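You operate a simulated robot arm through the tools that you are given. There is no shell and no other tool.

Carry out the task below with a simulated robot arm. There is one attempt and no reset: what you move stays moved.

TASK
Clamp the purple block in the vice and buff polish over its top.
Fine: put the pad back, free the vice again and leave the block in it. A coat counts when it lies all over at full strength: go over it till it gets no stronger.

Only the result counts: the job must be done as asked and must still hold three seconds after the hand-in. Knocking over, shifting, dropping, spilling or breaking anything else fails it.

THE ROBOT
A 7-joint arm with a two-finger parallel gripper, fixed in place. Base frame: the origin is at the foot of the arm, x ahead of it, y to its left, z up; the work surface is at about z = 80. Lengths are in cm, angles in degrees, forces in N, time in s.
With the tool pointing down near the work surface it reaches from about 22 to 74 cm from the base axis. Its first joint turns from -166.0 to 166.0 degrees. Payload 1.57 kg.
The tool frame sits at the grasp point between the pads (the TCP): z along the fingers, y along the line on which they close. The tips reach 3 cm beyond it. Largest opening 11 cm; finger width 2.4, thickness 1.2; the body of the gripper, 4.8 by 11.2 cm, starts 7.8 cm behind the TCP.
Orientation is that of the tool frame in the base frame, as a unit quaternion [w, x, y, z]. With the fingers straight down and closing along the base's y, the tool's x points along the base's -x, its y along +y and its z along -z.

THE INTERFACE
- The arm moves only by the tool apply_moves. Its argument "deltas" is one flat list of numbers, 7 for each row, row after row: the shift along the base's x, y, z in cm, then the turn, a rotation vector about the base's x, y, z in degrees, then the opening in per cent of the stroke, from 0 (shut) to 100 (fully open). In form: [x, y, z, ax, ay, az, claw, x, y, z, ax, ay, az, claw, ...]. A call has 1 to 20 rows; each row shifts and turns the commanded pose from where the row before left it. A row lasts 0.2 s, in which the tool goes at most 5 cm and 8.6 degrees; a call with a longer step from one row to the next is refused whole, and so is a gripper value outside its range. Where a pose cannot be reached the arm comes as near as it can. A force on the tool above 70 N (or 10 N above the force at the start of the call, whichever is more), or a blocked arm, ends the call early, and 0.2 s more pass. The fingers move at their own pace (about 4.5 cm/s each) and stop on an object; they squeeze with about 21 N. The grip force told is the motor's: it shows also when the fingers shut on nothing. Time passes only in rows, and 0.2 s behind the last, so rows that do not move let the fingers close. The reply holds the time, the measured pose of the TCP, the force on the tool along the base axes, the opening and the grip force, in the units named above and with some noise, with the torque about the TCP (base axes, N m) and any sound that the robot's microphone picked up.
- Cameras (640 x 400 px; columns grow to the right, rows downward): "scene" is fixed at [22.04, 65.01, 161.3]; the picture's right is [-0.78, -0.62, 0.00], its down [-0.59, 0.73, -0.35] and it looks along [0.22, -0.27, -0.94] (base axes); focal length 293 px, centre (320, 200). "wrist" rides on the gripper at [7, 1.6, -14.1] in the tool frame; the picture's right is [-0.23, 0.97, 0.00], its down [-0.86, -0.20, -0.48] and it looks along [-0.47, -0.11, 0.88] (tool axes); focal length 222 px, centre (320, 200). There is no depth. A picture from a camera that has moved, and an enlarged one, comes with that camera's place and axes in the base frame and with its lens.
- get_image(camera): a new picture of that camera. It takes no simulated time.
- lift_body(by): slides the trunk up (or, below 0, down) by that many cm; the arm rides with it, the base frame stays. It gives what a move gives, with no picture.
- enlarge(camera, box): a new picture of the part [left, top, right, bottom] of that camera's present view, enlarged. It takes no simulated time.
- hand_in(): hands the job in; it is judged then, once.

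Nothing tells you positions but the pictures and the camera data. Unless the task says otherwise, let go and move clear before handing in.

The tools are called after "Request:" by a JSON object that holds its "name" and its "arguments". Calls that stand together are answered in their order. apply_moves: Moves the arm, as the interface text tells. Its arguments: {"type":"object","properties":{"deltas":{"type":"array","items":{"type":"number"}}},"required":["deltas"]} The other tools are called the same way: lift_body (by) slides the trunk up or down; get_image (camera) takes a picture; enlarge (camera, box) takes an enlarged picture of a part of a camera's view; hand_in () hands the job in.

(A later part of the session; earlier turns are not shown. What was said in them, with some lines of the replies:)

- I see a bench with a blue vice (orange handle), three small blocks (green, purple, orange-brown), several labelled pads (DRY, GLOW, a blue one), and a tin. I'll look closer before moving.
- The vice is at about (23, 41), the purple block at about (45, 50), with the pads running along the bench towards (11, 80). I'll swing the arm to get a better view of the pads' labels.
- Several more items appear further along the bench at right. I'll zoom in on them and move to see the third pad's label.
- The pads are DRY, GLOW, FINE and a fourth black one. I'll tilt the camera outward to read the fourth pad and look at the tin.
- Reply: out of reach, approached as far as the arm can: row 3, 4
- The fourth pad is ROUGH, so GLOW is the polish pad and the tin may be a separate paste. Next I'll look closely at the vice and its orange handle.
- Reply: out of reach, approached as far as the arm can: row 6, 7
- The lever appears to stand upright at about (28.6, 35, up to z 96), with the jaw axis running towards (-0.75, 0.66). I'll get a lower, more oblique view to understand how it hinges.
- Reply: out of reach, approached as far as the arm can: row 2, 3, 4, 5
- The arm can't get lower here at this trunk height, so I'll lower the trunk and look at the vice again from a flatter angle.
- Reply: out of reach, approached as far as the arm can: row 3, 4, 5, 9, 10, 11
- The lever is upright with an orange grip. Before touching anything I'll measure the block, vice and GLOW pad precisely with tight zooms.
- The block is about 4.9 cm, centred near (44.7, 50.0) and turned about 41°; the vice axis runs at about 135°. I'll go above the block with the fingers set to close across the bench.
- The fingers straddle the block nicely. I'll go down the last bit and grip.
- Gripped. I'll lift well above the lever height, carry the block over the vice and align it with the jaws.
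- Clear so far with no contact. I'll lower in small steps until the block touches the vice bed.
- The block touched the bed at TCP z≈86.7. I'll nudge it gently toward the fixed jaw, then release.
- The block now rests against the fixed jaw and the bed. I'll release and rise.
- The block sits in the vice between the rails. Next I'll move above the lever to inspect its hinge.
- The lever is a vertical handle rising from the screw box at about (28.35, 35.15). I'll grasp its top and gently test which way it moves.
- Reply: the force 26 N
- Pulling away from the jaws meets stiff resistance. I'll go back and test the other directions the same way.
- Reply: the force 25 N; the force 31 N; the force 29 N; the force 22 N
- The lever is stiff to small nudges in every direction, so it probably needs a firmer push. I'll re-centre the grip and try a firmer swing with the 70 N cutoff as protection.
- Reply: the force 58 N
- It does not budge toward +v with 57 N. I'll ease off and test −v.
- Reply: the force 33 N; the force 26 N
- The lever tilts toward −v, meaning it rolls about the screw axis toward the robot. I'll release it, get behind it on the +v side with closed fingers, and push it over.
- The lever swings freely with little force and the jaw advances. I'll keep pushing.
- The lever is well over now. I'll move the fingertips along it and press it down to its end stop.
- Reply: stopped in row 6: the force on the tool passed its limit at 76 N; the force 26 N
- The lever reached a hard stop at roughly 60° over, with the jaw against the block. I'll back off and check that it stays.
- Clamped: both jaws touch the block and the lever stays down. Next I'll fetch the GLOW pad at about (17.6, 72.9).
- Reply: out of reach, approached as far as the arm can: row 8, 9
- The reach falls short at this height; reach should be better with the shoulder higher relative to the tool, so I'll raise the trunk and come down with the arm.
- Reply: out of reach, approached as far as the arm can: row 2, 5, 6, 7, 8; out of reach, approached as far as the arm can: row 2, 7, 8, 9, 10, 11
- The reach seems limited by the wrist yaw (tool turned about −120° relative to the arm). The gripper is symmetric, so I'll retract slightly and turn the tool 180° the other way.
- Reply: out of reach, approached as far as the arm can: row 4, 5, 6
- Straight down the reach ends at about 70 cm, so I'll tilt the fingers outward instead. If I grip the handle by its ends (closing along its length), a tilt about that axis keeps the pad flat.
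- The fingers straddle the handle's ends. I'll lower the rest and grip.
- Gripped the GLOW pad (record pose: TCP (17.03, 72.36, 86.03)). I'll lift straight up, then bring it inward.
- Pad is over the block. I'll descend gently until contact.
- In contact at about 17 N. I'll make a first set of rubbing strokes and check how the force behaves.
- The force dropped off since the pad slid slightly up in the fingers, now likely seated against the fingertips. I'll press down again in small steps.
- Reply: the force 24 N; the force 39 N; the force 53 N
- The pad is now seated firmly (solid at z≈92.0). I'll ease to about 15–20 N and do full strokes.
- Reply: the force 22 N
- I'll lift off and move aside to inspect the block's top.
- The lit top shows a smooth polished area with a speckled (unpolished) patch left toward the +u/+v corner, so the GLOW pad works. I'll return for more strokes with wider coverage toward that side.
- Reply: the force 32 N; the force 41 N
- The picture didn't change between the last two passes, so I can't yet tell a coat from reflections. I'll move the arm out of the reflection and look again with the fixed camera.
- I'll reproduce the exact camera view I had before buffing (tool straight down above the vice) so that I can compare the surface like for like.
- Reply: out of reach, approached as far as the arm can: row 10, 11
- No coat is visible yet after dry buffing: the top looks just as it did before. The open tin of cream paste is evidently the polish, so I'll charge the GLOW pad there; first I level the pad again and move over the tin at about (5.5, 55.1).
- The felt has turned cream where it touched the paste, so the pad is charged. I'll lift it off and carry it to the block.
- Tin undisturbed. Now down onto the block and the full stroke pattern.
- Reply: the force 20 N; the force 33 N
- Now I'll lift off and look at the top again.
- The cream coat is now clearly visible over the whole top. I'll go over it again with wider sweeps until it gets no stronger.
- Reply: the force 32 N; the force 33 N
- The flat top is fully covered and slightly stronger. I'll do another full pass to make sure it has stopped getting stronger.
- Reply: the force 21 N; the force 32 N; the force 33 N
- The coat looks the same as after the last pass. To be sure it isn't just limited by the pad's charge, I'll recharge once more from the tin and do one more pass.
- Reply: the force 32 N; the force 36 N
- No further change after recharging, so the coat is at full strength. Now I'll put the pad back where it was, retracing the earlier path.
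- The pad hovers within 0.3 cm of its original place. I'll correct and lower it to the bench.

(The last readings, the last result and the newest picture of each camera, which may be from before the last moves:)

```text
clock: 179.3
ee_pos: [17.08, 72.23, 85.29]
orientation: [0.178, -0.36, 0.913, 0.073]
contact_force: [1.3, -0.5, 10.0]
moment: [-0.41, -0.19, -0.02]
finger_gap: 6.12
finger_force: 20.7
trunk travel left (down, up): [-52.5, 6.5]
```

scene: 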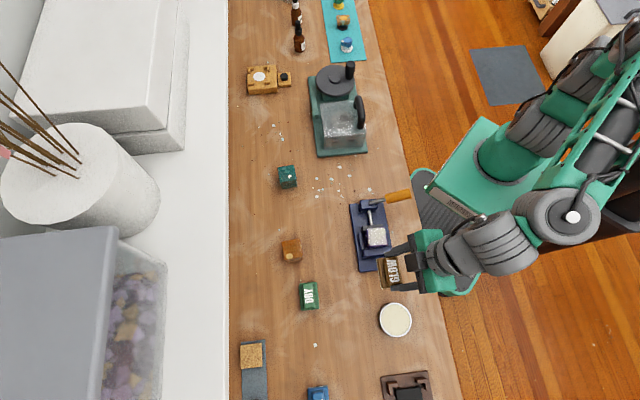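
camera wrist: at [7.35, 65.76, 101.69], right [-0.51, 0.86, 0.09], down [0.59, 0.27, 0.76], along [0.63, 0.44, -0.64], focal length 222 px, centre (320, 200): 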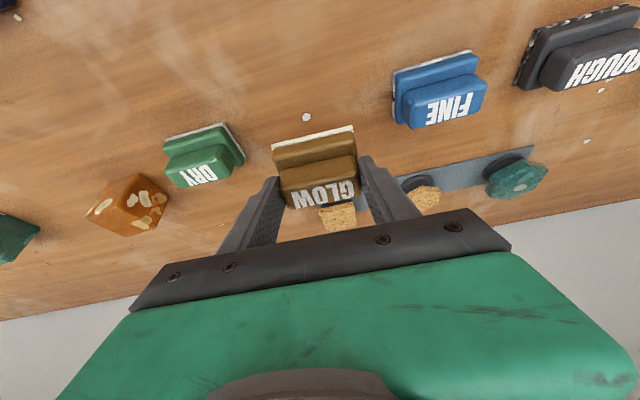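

Request:
{"name": "enlarge", "arguments": {"camera": "scene", "box": [290, 325, 335, 370]}}

Request:
{"name": "apply_moves", "arguments": {"deltas": [0, 0, 0.12, 0, 0, 0, 40, 0, 0, 0, 0, 0, 0, 50, 0, 0, 0, 0, 0, 0, 60, 0, 0, 0, 0, 0, 0, 66, 0, 0, 0, 0, 0, 0, 66]}}

Request:
{"name": "apply_moves", "arguments": {"deltas": [-0.1, -0.1, 0.4, 0, 0, 0, 66, -0.2, -0.2, 0.8, 0, 0, 0, 66, -0.5, -0.5, 1.5, 0, 0, 0, 66, -0.5, -0.8, 2, 0, 0, 0, 66, 0, -2, 3, 0, 0, 0, 66, 0, -3, 3, 0, 0, 0, 66, 0, 0, 0, 0, 0, 0, 66]}}

Request:
{"name": "get_image", "arguments": {"camera": "wrist"}}

Request:
{"name": "enlarge", "arguments": {"camera": "scene", "box": [290, 325, 335, 370]}}

```text
8.89 times, centred on (312, 348) of scene
camera zoom: at [22.04, 65.01, 161.3], right [-0.78, -0.62, 0.0], down [-0.59, 0.73, -0.35], along [0.22, -0.27, -0.94], focal length 2604 px, centre (387, -1111)
```

zoom: 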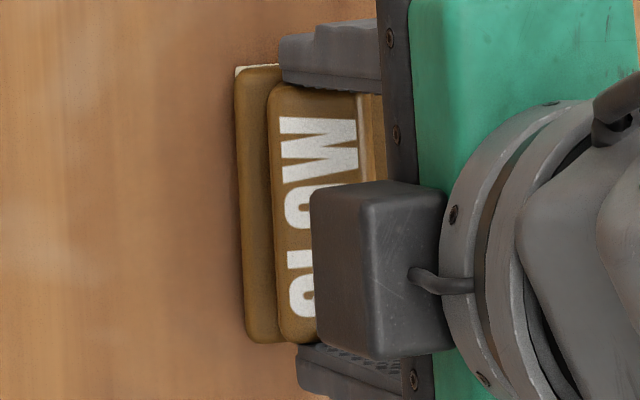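

```text
clock: 180.5
ee_pos: [17.11, 72.23, 85.26]
orientation: [0.176, -0.36, 0.914, 0.072]
contact_force: [-2.5, 0.6, 7.3]
moment: [-0.18, -0.13, -0.01]
finger_gap: 7.11
finger_force: 0.1
trunk travel left (down, up): [-52.5, 6.5]
```

```text
clock: 182.1
ee_pos: [15.84, 65.61, 95.88]
orientation: [0.177, -0.36, 0.913, 0.07]
contact_force: [-1.2, -0.5, 0.0]
moment: [-0.01, 0.02, 0.02]
finger_gap: 7.25
finger_force: 0.0
trunk travel left (down, up): [-52.5, 6.5]
```

```text
taken
camera wrist: at [6.06, 58.78, 106.36], right [-0.51, 0.86, 0.09], down [0.59, 0.27, 0.76], along [0.63, 0.44, -0.64], focal length 222 px, centre (320, 200)
```

wrist: 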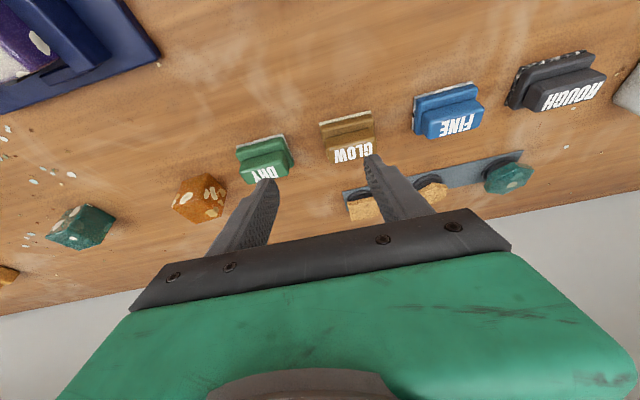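

```text
8.89 times, centred on (312, 348) of scene
camera zoom: at [22.04, 65.01, 161.3], right [-0.78, -0.62, 0.0], down [-0.59, 0.73, -0.35], along [0.22, -0.27, -0.94], focal length 2604 px, centre (387, -1111)
```

zoom: 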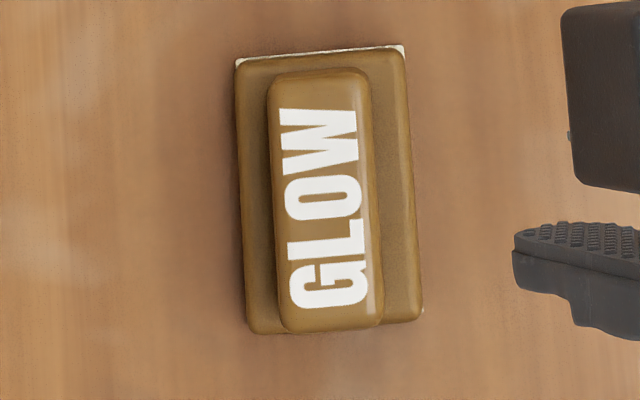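

The pad is back within a few millimetres of its original spot. Next I'll free the vice by grasping the lowered lever handle (centre near (23.3, 30.4, 88.8)) and swinging it upright.

Request:
{"name": "apply_moves", "arguments": {"deltas": [0.3, -2.5, 2, 0, 0, 0, 60, 0.3, -2.5, 2, 0, 0, 0, 60, 0.3, -2.5, 2, 0, 0, 0, 60, 0.3, -2.5, 2, 0, 0, 0, 60, 0, 0, 0, 0, 0, 0, 60]}}

Request:
{"name": "lift_body", "arguments": {"by": -10}}

Request:
{"name": "apply_moves", "arguments": {"deltas": [0, -1, 2, -5, 5.2, 0.5, 60, 0, -1, 2, -5, 5.2, 0.5, 60, 0, -1, 1, -5, 5.2, 0.5, 60, 0.9, -3.3, 0, 0, 0, 0, 60, 0.9, -3.3, 0, 0, 0, 0, 60, 0.9, -3.3, 0, 0, 0, 0, 60, 0.9, -3.3, 0, 0, 0, 0, 60, 0.9, -3.3, 0, 0, 0, 0, 60, 0.9, -3.3, 0, 0, 0, 0, 60, 0.9, -2.4, 0, 0, 0, 0, 60, 0, 0, 0, 0, 0, 0, 60]}}

Request:
{"name": "get_image", "arguments": {"camera": "wrist"}}

Request:
{"name": "get_image", "arguments": {"camera": "scene"}}

```text
clock: 183.3
ee_pos: [16.94, 55.71, 103.96]
orientation: [0.177, -0.361, 0.913, 0.071]
contact_force: [-0.2, -0.6, 0.9]
moment: [0.0, 0.05, 0.02]
finger_gap: 6.61
finger_force: 0.1
trunk travel left (down, up): [-52.5, 6.5]
```

```text
clock: 184.6
ee_pos: [16.89, 55.71, 94.04]
orientation: [0.176, -0.359, 0.914, 0.071]
contact_force: [-0.8, 0.5, 0.1]
moment: [-0.01, 0.02, -0.02]
finger_gap: 6.61
finger_force: 0.0
trunk travel left (down, up): [-42.5, 16.5]
```

```text
clock: 187.0
ee_pos: [23.23, 30.3, 98.78]
orientation: [0.002, -0.379, 0.925, 0.002]
contact_force: [-0.1, -0.2, -0.6]
moment: [-0.02, -0.02, 0.03]
finger_gap: 6.6
finger_force: 0.1
trunk travel left (down, up): [-42.5, 16.5]
```

```text
taken
camera wrist: at [17.13, 26.63, 112.98], right [-0.52, 0.85, 0.0], down [0.75, 0.46, 0.48], along [0.41, 0.25, -0.88], focal length 222 px, centre (320, 200)
```

wrist: 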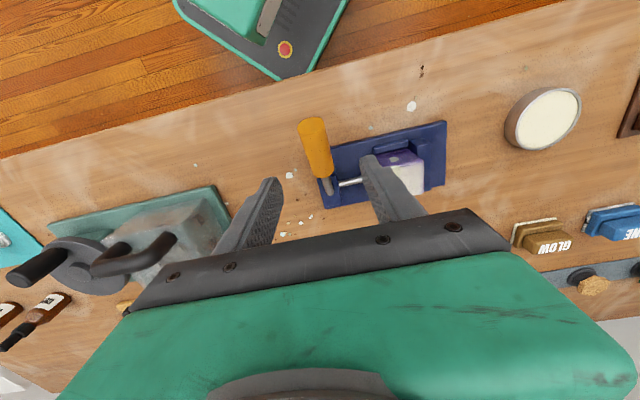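

```text
taken
```

scene: 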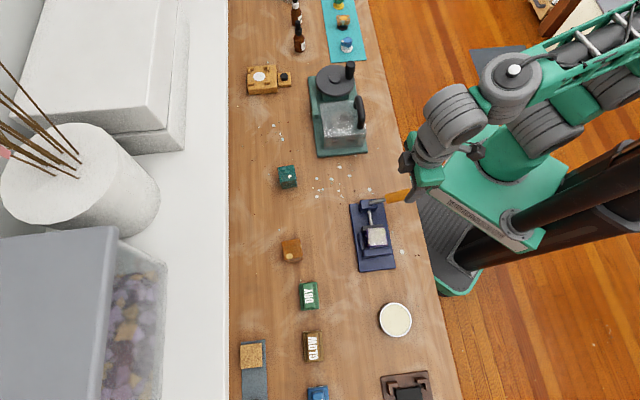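

Request:
{"name": "enlarge", "arguments": {"camera": "wrist", "box": [220, 80, 460, 240]}}

```text
2.50 times, centred on (340, 160) of wrist
camera zoom: at [17.13, 26.63, 112.98], right [-0.52, 0.85, 0.0], down [0.75, 0.46, 0.48], along [0.41, 0.25, -0.88], focal length 555 px, centre (270, 300)
```

zoom: 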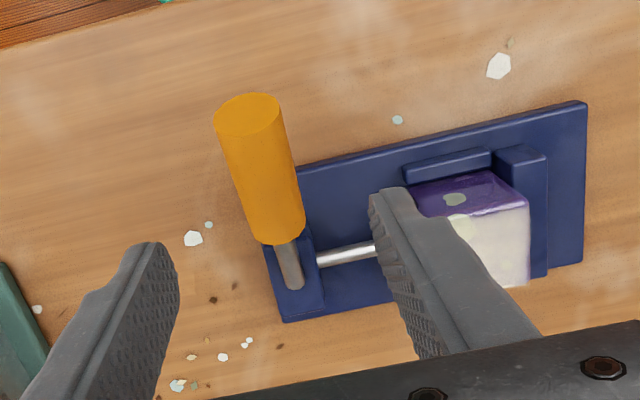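

Request:
{"name": "apply_moves", "arguments": {"deltas": [0.28, -0.28, -3, 0, 0, 0, 60, 0, 0, -3, 0, 0, 0, 60, 0, 0, -2.5, 0, 0, 0, 60, 0, 0, -1, 0, 0, 0, 60, 0, 0, 0, 0, 0, 0, 60]}}

Request:
{"name": "enlarge", "arguments": {"camera": "wrist", "box": [220, 80, 460, 240]}}

```text
clock: 188.2
ee_pos: [23.63, 30.14, 89.43]
orientation: [0.002, -0.379, 0.926, 0.002]
contact_force: [-0.6, 0.2, 0.5]
moment: [0.01, -0.02, 0.01]
finger_gap: 6.6
finger_force: 0.1
trunk travel left (down, up): [-42.5, 16.5]
```

```text
2.50 times, centred on (340, 160) of wrist
camera zoom: at [17.43, 26.43, 103.5], right [-0.52, 0.85, 0.0], down [0.75, 0.45, 0.48], along [0.41, 0.25, -0.88], focal length 555 px, centre (270, 300)
```

zoom: 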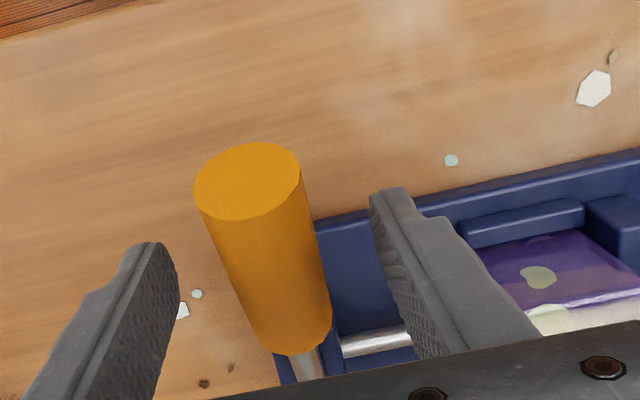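

Handle is between the fingers. I'll grip and swing it up along its arc in stages.

Request:
{"name": "apply_moves", "arguments": {"deltas": [0, 0, 0, 0, 0, 0, 30, 0, 0, 0, 0, 0, 0, 10, 0, 0, 0, 0, 0, 0, 10, 0, 0, 0, 0, 0, 0, 10]}}

Request:
{"name": "apply_moves", "arguments": {"deltas": [0.35, 0.35, 0.71, 0, 0, 0, 10, 0, 0, 0, 0, 0, 0, 10]}}

Request:
{"name": "enlarge", "arguments": {"camera": "wrist", "box": [220, 80, 460, 240]}}

```text
clock: 189.2
ee_pos: [23.36, 30.29, 89.49]
orientation: [0.002, -0.38, 0.925, 0.002]
contact_force: [-8.7, 9.0, -2.1]
moment: [0.12, 0.27, 0.29]
finger_gap: 2.74
finger_force: 27.6
trunk travel left (down, up): [-42.5, 16.5]
```

```text
clock: 189.8
ee_pos: [23.71, 30.56, 90.05]
orientation: [0.001, -0.38, 0.925, 0.001]
contact_force: [-21.1, 4.2, -10.5]
moment: [-0.54, 1.0, 0.33]
finger_gap: 2.73
finger_force: 38.4
trunk travel left (down, up): [-42.5, 16.5]
```

```text
2.50 times, centred on (340, 160) of wrist
camera zoom: at [17.59, 26.83, 104.16], right [-0.52, 0.85, 0.0], down [0.75, 0.46, 0.48], along [0.41, 0.25, -0.88], focal length 555 px, centre (270, 300)
```

zoom: 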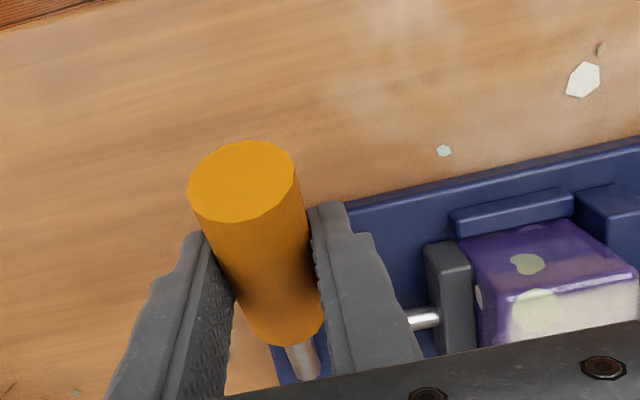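

Request:
{"name": "apply_moves", "arguments": {"deltas": [0.2, 0.56, 0.65, 0, 0, 0, 10, 0.45, 0.45, 0.6, 0, 0, 0, 10, 0, 0, 0, 0, 0, 0, 10]}}

Request:
{"name": "enlarge", "arguments": {"camera": "wrist", "box": [220, 80, 460, 240]}}

```text
clock: 190.6
ee_pos: [24.56, 31.46, 91.53]
orientation: [0.003, -0.378, 0.926, 0.002]
contact_force: [-5.1, -14.4, -7.9]
moment: [-0.76, 0.93, 0.36]
finger_gap: 2.75
finger_force: 38.0
trunk travel left (down, up): [-42.5, 16.5]
```

```text
2.50 times, centred on (340, 160) of wrist
camera zoom: at [18.42, 27.69, 105.55], right [-0.52, 0.86, 0.0], down [0.75, 0.45, 0.48], along [0.41, 0.25, -0.88], focal length 555 px, centre (270, 300)
```

zoom: 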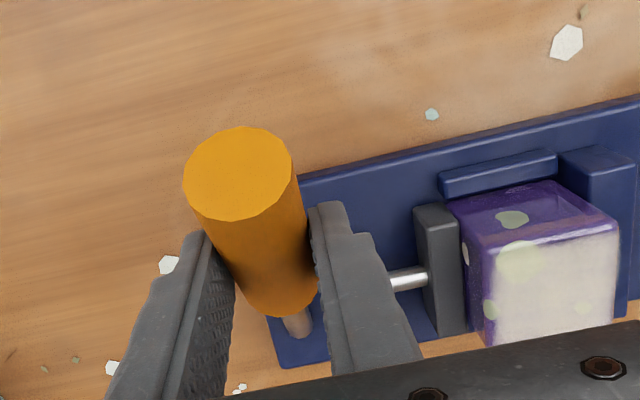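

The lever is following. I'll keep going along the arc.

Request:
{"name": "apply_moves", "arguments": {"deltas": [0.49, 0.49, 0.48, 0, 0, 0, 10, 0.52, 0.52, 0.42, 0, 0, 0, 10, 0.55, 0.55, 0.35, 0, 0, 0, 10, 0, 0, 0, 0, 0, 0, 10]}}

Request:
{"name": "enlarge", "arguments": {"camera": "wrist", "box": [220, 80, 460, 240]}}

```text
clock: 191.6
ee_pos: [26.17, 32.9, 92.73]
orientation: [0.002, -0.377, 0.926, 0.002]
contact_force: [-1.8, -22.1, 0.0]
moment: [-1.2, 0.57, 0.09]
finger_gap: 2.71
finger_force: 38.3
trunk travel left (down, up): [-42.5, 16.5]
```

```text
2.50 times, centred on (340, 160) of wrist
camera zoom: at [20.0, 29.21, 106.88], right [-0.52, 0.85, 0.0], down [0.75, 0.45, 0.48], along [0.41, 0.25, -0.88], focal length 555 px, centre (270, 300)
```

zoom: 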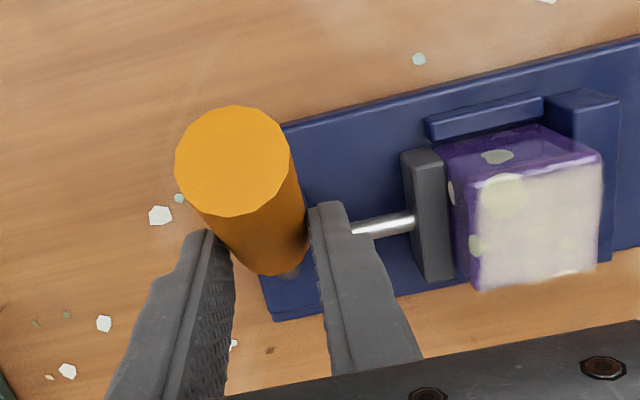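

Request:
{"name": "apply_moves", "arguments": {"deltas": [0.68, 0.48, 0.22, 0, 0, 0, 10, 0.6, 0.6, 0.16, 0, 0, 0, 10, 0.6, 0.6, 0.08, 0, 0, 0, 10, 0, 0, 0, 0, 0, 0, 10]}}

Request:
{"name": "enlarge", "arguments": {"camera": "wrist", "box": [220, 80, 460, 240]}}

```text
clock: 192.6
ee_pos: [28.06, 34.93, 93.28]
orientation: [0.003, -0.379, 0.925, 0.004]
contact_force: [5.7, -0.6, 3.9]
moment: [0.04, -0.15, 0.09]
finger_gap: 1.43
finger_force: 1.7
trunk travel left (down, up): [-42.5, 16.5]
```

```text
2.50 times, centred on (340, 160) of wrist
camera zoom: at [21.93, 31.11, 107.27], right [-0.52, 0.85, 0.01], down [0.75, 0.45, 0.49], along [0.41, 0.26, -0.87], focal length 555 px, centre (270, 300)
```

zoom: 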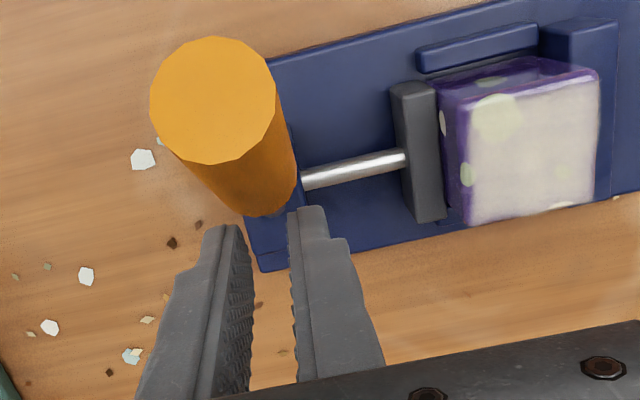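

The grip slipped off past the lever with about 20° left to go. I'll go over to its −v side with closed fingers and push it the rest of the way to upright.

Request:
{"name": "apply_moves", "arguments": {"deltas": [0.2, 0.2, 2, 0, 0, 0, 0, 0, 0, 3.5, 0, 0, 0, 0, 0, 0, 3.5, 0, 0, 0, 0, -2, -2, 0.5, 0, 0, 0, 0, -2, -2, 0, 0, 0, 0, 0, -1.8, -1.8, 0, 0, 0, 0, 0, 0, 0, 0, 0, 0, 0, 0]}}

Request:
{"name": "get_image", "arguments": {"camera": "wrist"}}

Request:
{"name": "enlarge", "arguments": {"camera": "scene", "box": [340, 155, 440, 280]}}

```text
clock: 194.2
ee_pos: [22.29, 29.15, 102.64]
orientation: [0.002, -0.379, 0.925, 0.001]
contact_force: [-0.1, -0.3, 0.3]
moment: [0.01, 0.01, 0.01]
finger_gap: 0.0
finger_force: 20.5
trunk travel left (down, up): [-42.5, 16.5]
```

```text
taken
camera wrist: at [16.19, 25.44, 116.72], right [-0.52, 0.85, 0.0], down [0.75, 0.45, 0.48], along [0.41, 0.25, -0.88], focal length 222 px, centre (320, 200)
```

wrist: 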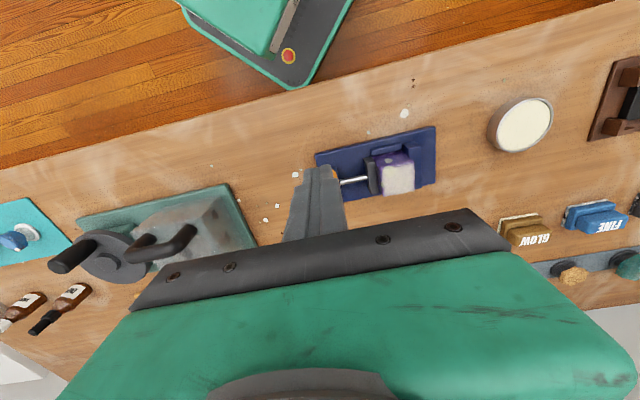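

```text
3.20 times, centred on (390, 218) of scene
camera zoom: at [22.04, 65.01, 161.3], right [-0.78, -0.62, 0.0], down [-0.59, 0.73, -0.35], along [0.22, -0.27, -0.94], focal length 937 px, centre (96, 144)
```

zoom: 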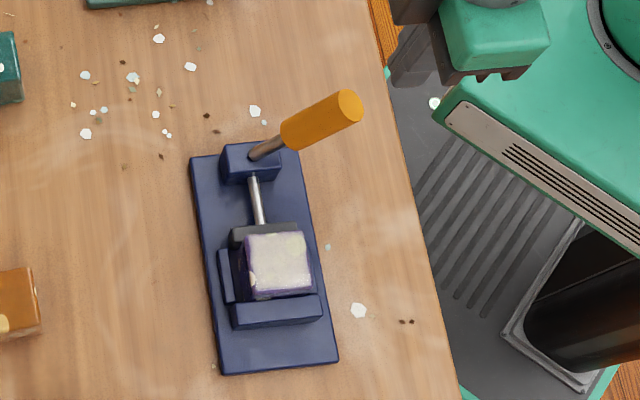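

Request:
{"name": "apply_moves", "arguments": {"deltas": [-0.6, -0.6, -1, 0, 0, 0, 0, 0, 0, -3, 0, 0, 0, 0, 0, 0, -3, 0, 0, 0, 0, 0, 0, -2.5, 0, 0, 0, 0, 0, 0, 0, 0, 0, 0, 0]}}

Request:
{"name": "get_image", "arguments": {"camera": "wrist"}}

```text
clock: 195.4
ee_pos: [21.65, 28.74, 93.17]
orientation: [0.001, -0.378, 0.926, 0.002]
contact_force: [0.1, 0.7, 0.4]
moment: [-0.01, 0.01, 0.0]
finger_gap: 0.01
finger_force: 21.1
trunk travel left (down, up): [-42.5, 16.5]
```

```text
taken
camera wrist: at [15.6, 24.85, 107.22], right [-0.52, 0.85, 0.0], down [0.75, 0.46, 0.48], along [0.41, 0.25, -0.88], focal length 222 px, centre (320, 200)
```

wrist: 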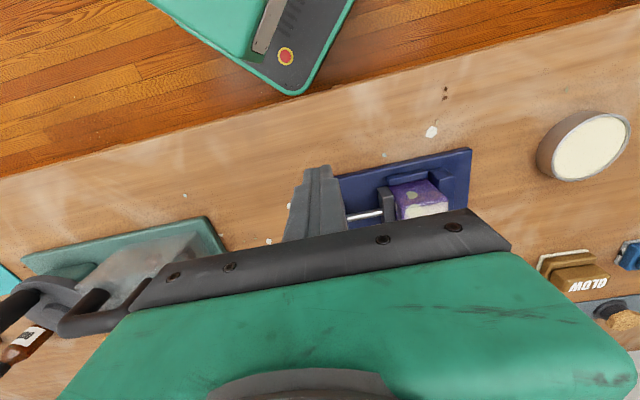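

Request:
{"name": "apply_moves", "arguments": {"deltas": [0.5, 0.5, 0, 0, 0, 0, 0, 0.5, 0.5, 0, 0, 0, 0, 0, 0.5, 0.5, 0, 0, 0, 0, 0, 0.5, 0.5, 0, 0, 0, 0, 0, 0.5, 0.5, 0, 0, 0, 0, 0, 0, 0, 0, 0, 0, 0, 0]}}

Request:
{"name": "apply_moves", "arguments": {"deltas": [0.5, 0.5, 0, 0, 0, 0, 0, 0.5, 0.5, 0, 0, 0, 0, 0, 0.5, 0.5, 0, 0, 0, 0, 0, 0, 0, 0, 0, 0, 0, 0]}}

Request:
{"name": "enlarge", "arguments": {"camera": "scene", "box": [340, 155, 440, 280]}}

```text
clock: 196.8
ee_pos: [24.35, 31.06, 93.13]
orientation: [0.003, -0.379, 0.926, 0.001]
contact_force: [-0.1, -0.3, -0.6]
moment: [0.0, -0.02, 0.0]
finger_gap: 0.04
finger_force: 21.0
trunk travel left (down, up): [-42.5, 16.5]
```

```text
clock: 197.8
ee_pos: [25.87, 32.53, 93.19]
orientation: [0.002, -0.379, 0.925, 0.002]
contact_force: [0.8, -0.4, 0.8]
moment: [0.02, -0.01, 0.02]
finger_gap: 0.0
finger_force: 21.2
trunk travel left (down, up): [-42.5, 16.5]
```

```text
3.20 times, centred on (390, 218) of scene
camera zoom: at [22.04, 65.01, 161.3], right [-0.78, -0.62, 0.0], down [-0.59, 0.73, -0.35], along [0.22, -0.27, -0.94], focal length 937 px, centre (96, 144)
```

zoom: 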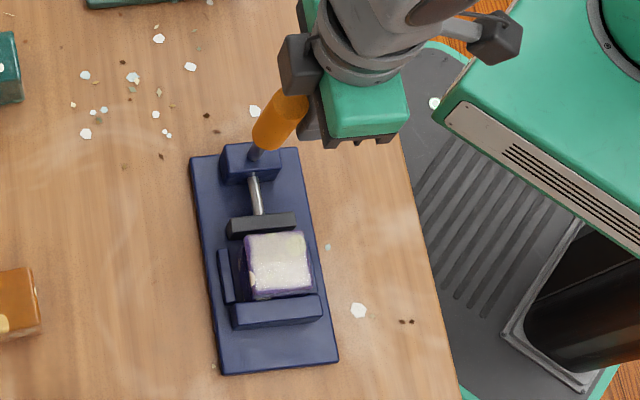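

Request:
{"name": "apply_moves", "arguments": {"deltas": [0.4, 0.4, 0, 0, 0, 0, 0, 0.4, 0.4, 0, 0, 0, 0, 0, 0, 0, 0, 0, 0, 0, 0]}}

Request:
{"name": "apply_moves", "arguments": {"deltas": [0.15, 0.15, 0, 0, 0, 0, 0, 0.15, 0.15, 0, 0, 0, 0, 0, 0, 0, 0, 0, 0, 0, 0]}}

Request:
{"name": "enlarge", "arguments": {"camera": "scene", "box": [340, 155, 440, 280]}}

```text
clock: 198.6
ee_pos: [26.58, 33.35, 93.19]
orientation: [0.002, -0.379, 0.926, 0.002]
contact_force: [-2.6, -1.8, 1.2]
moment: [0.01, -0.05, -0.01]
finger_gap: 0.0
finger_force: 20.7
trunk travel left (down, up): [-42.5, 16.5]
```

```text
clock: 199.4
ee_pos: [26.72, 33.37, 93.1]
orientation: [0.001, -0.379, 0.925, 0.0]
contact_force: [-22.4, -19.7, 4.7]
moment: [0.02, -0.01, 0.07]
finger_gap: 0.0
finger_force: 21.1
trunk travel left (down, up): [-42.5, 16.5]
```

```text
3.20 times, centred on (390, 218) of scene
camera zoom: at [22.04, 65.01, 161.3], right [-0.78, -0.62, 0.0], down [-0.59, 0.73, -0.35], along [0.22, -0.27, -0.94], focal length 937 px, centre (96, 144)
```

zoom: 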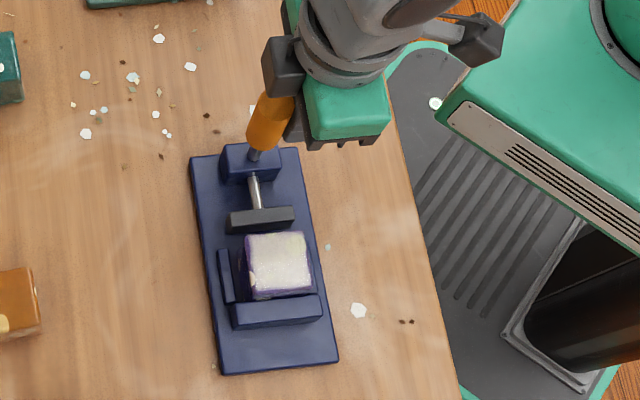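

The lever is upright against its stop and the jaw is fully retracted. I'll back away clear and check everything.

Request:
{"name": "apply_moves", "arguments": {"deltas": [-0.6, -0.6, 0, 0, 0, 0, 0, -1.2, -1.2, 0.5, 0, 0, 0, 0, -1, -1, 2, 0, 0, 0, 0, 0, 0, 4, 0, 0, 0, 0, 0, 0, 4, 0, 0, 0, 0, 0, 0, 2, 0, 0, 0, 50, 0, 0, 0, 0, 0, 0, 50]}}

Request:
{"name": "enlarge", "arguments": {"camera": "scene", "box": [340, 155, 440, 280]}}

Request:
{"name": "get_image", "arguments": {"camera": "scene"}}

Request:
{"name": "get_image", "arguments": {"camera": "wrist"}}

```text
clock: 201.0
ee_pos: [24.07, 30.92, 105.71]
orientation: [0.001, -0.378, 0.926, 0.002]
contact_force: [0.5, 0.2, 0.3]
moment: [0.01, -0.02, 0.0]
finger_gap: 4.99
finger_force: 0.1
trunk travel left (down, up): [-42.5, 16.5]
```

```text
3.20 times, centred on (390, 218) of scene
camera zoom: at [22.04, 65.01, 161.3], right [-0.78, -0.62, 0.0], down [-0.59, 0.73, -0.35], along [0.22, -0.27, -0.94], focal length 937 px, centre (96, 144)
```

zoom: 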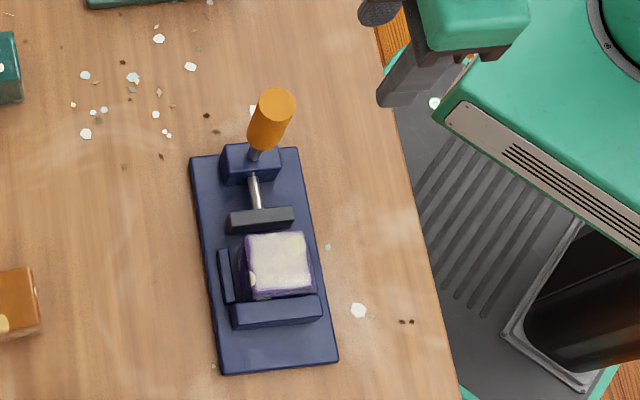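

```text
taken
```

scene: 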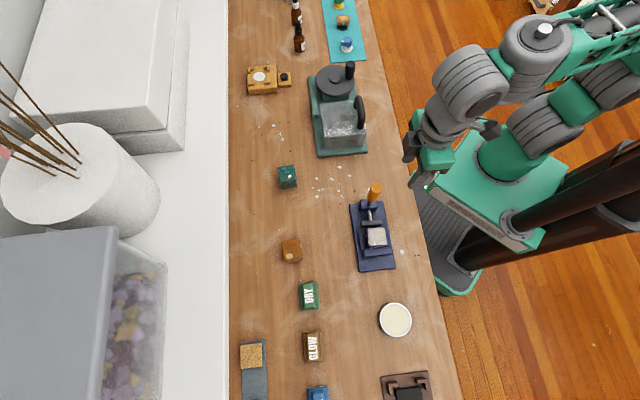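

```text
taken
camera wrist: at [17.96, 27.15, 119.76], right [-0.52, 0.85, 0.0], down [0.75, 0.45, 0.48], along [0.41, 0.25, -0.88], focal length 222 px, centre (320, 200)
```

wrist: 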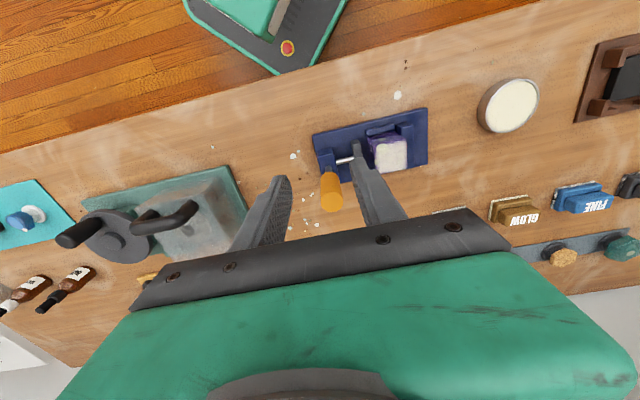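

Request:
{"name": "enlarge", "arguments": {"camera": "scene", "box": [340, 175, 410, 280]}}

Request:
{"name": "enlarge", "arguments": {"camera": "scene", "box": [230, 265, 450, 400]}}

Request:
{"name": "enlarge", "arguments": {"camera": "scene", "box": [365, 220, 395, 252]}}

```text
3.81 times, centred on (375, 228) of scene
camera zoom: at [22.04, 65.01, 161.3], right [-0.78, -0.62, 0.0], down [-0.59, 0.73, -0.35], along [0.22, -0.27, -0.94], focal length 1116 px, centre (110, 95)
```

zoom: 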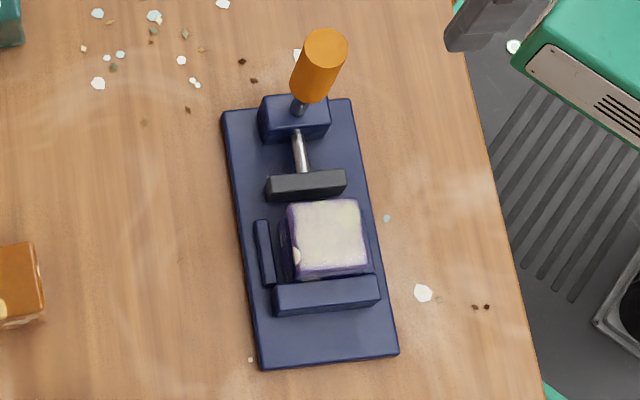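

```text
2.91 times, centred on (340, 332) of scene
camera zoom: at [22.04, 65.01, 161.3], right [-0.78, -0.62, 0.0], down [-0.59, 0.73, -0.35], along [0.22, -0.27, -0.94], focal length 852 px, centre (262, -186)
```

zoom: 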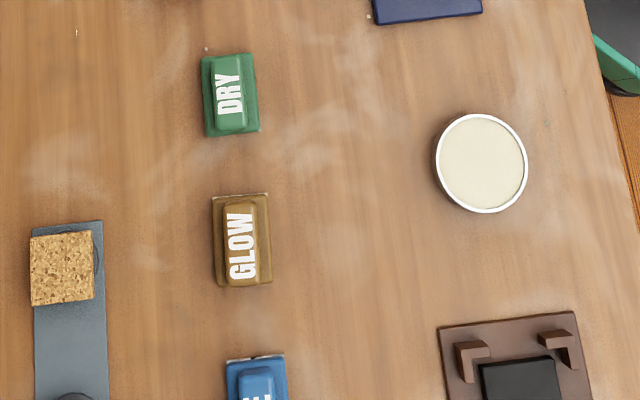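

```text
12.50 times, centred on (380, 236) of scene
camera zoom: at [22.04, 65.01, 161.3], right [-0.78, -0.62, 0.0], down [-0.59, 0.73, -0.35], along [0.22, -0.27, -0.94], focal length 3662 px, centre (-430, -250)
```

zoom: 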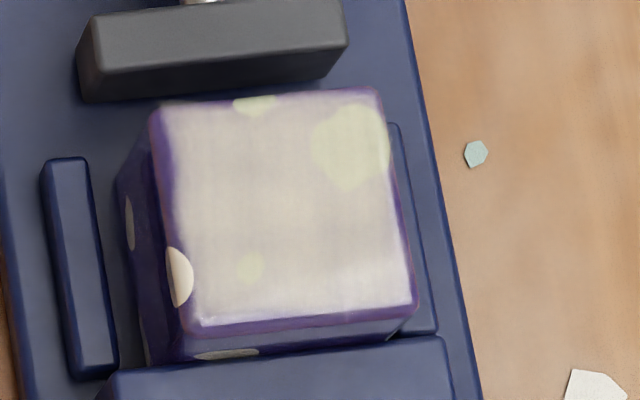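

The lever and jaw are exactly where they started, and the coated block sits loose in the vice. The GLOW pad is back in its place and everything else is undisturbed, with the arm clear, so I'm handing in.

Request:
{"name": "hand_in", "arguments": {}}

```text
The job is handed in.
```

The job is handed in: the purple block's top has a full, even coat of polish and the block sits loose in the opened vice.

- **Coat:** I used the GLOW pad. Rubbing it on dry left no coat, so I charged it from the open tin of cream paste. I then went over the top until two more passes, one of them after recharging, showed no change.
- **Pad:** It is back on the bench within about 0.3 cm of where it started.
- **Vice:** The lever is upright against its stop and the jaw is back at its starting position, clear of the block.
- **Everything else:** Nothing else looks moved in the final pictures of the bench, and the arm is clear.
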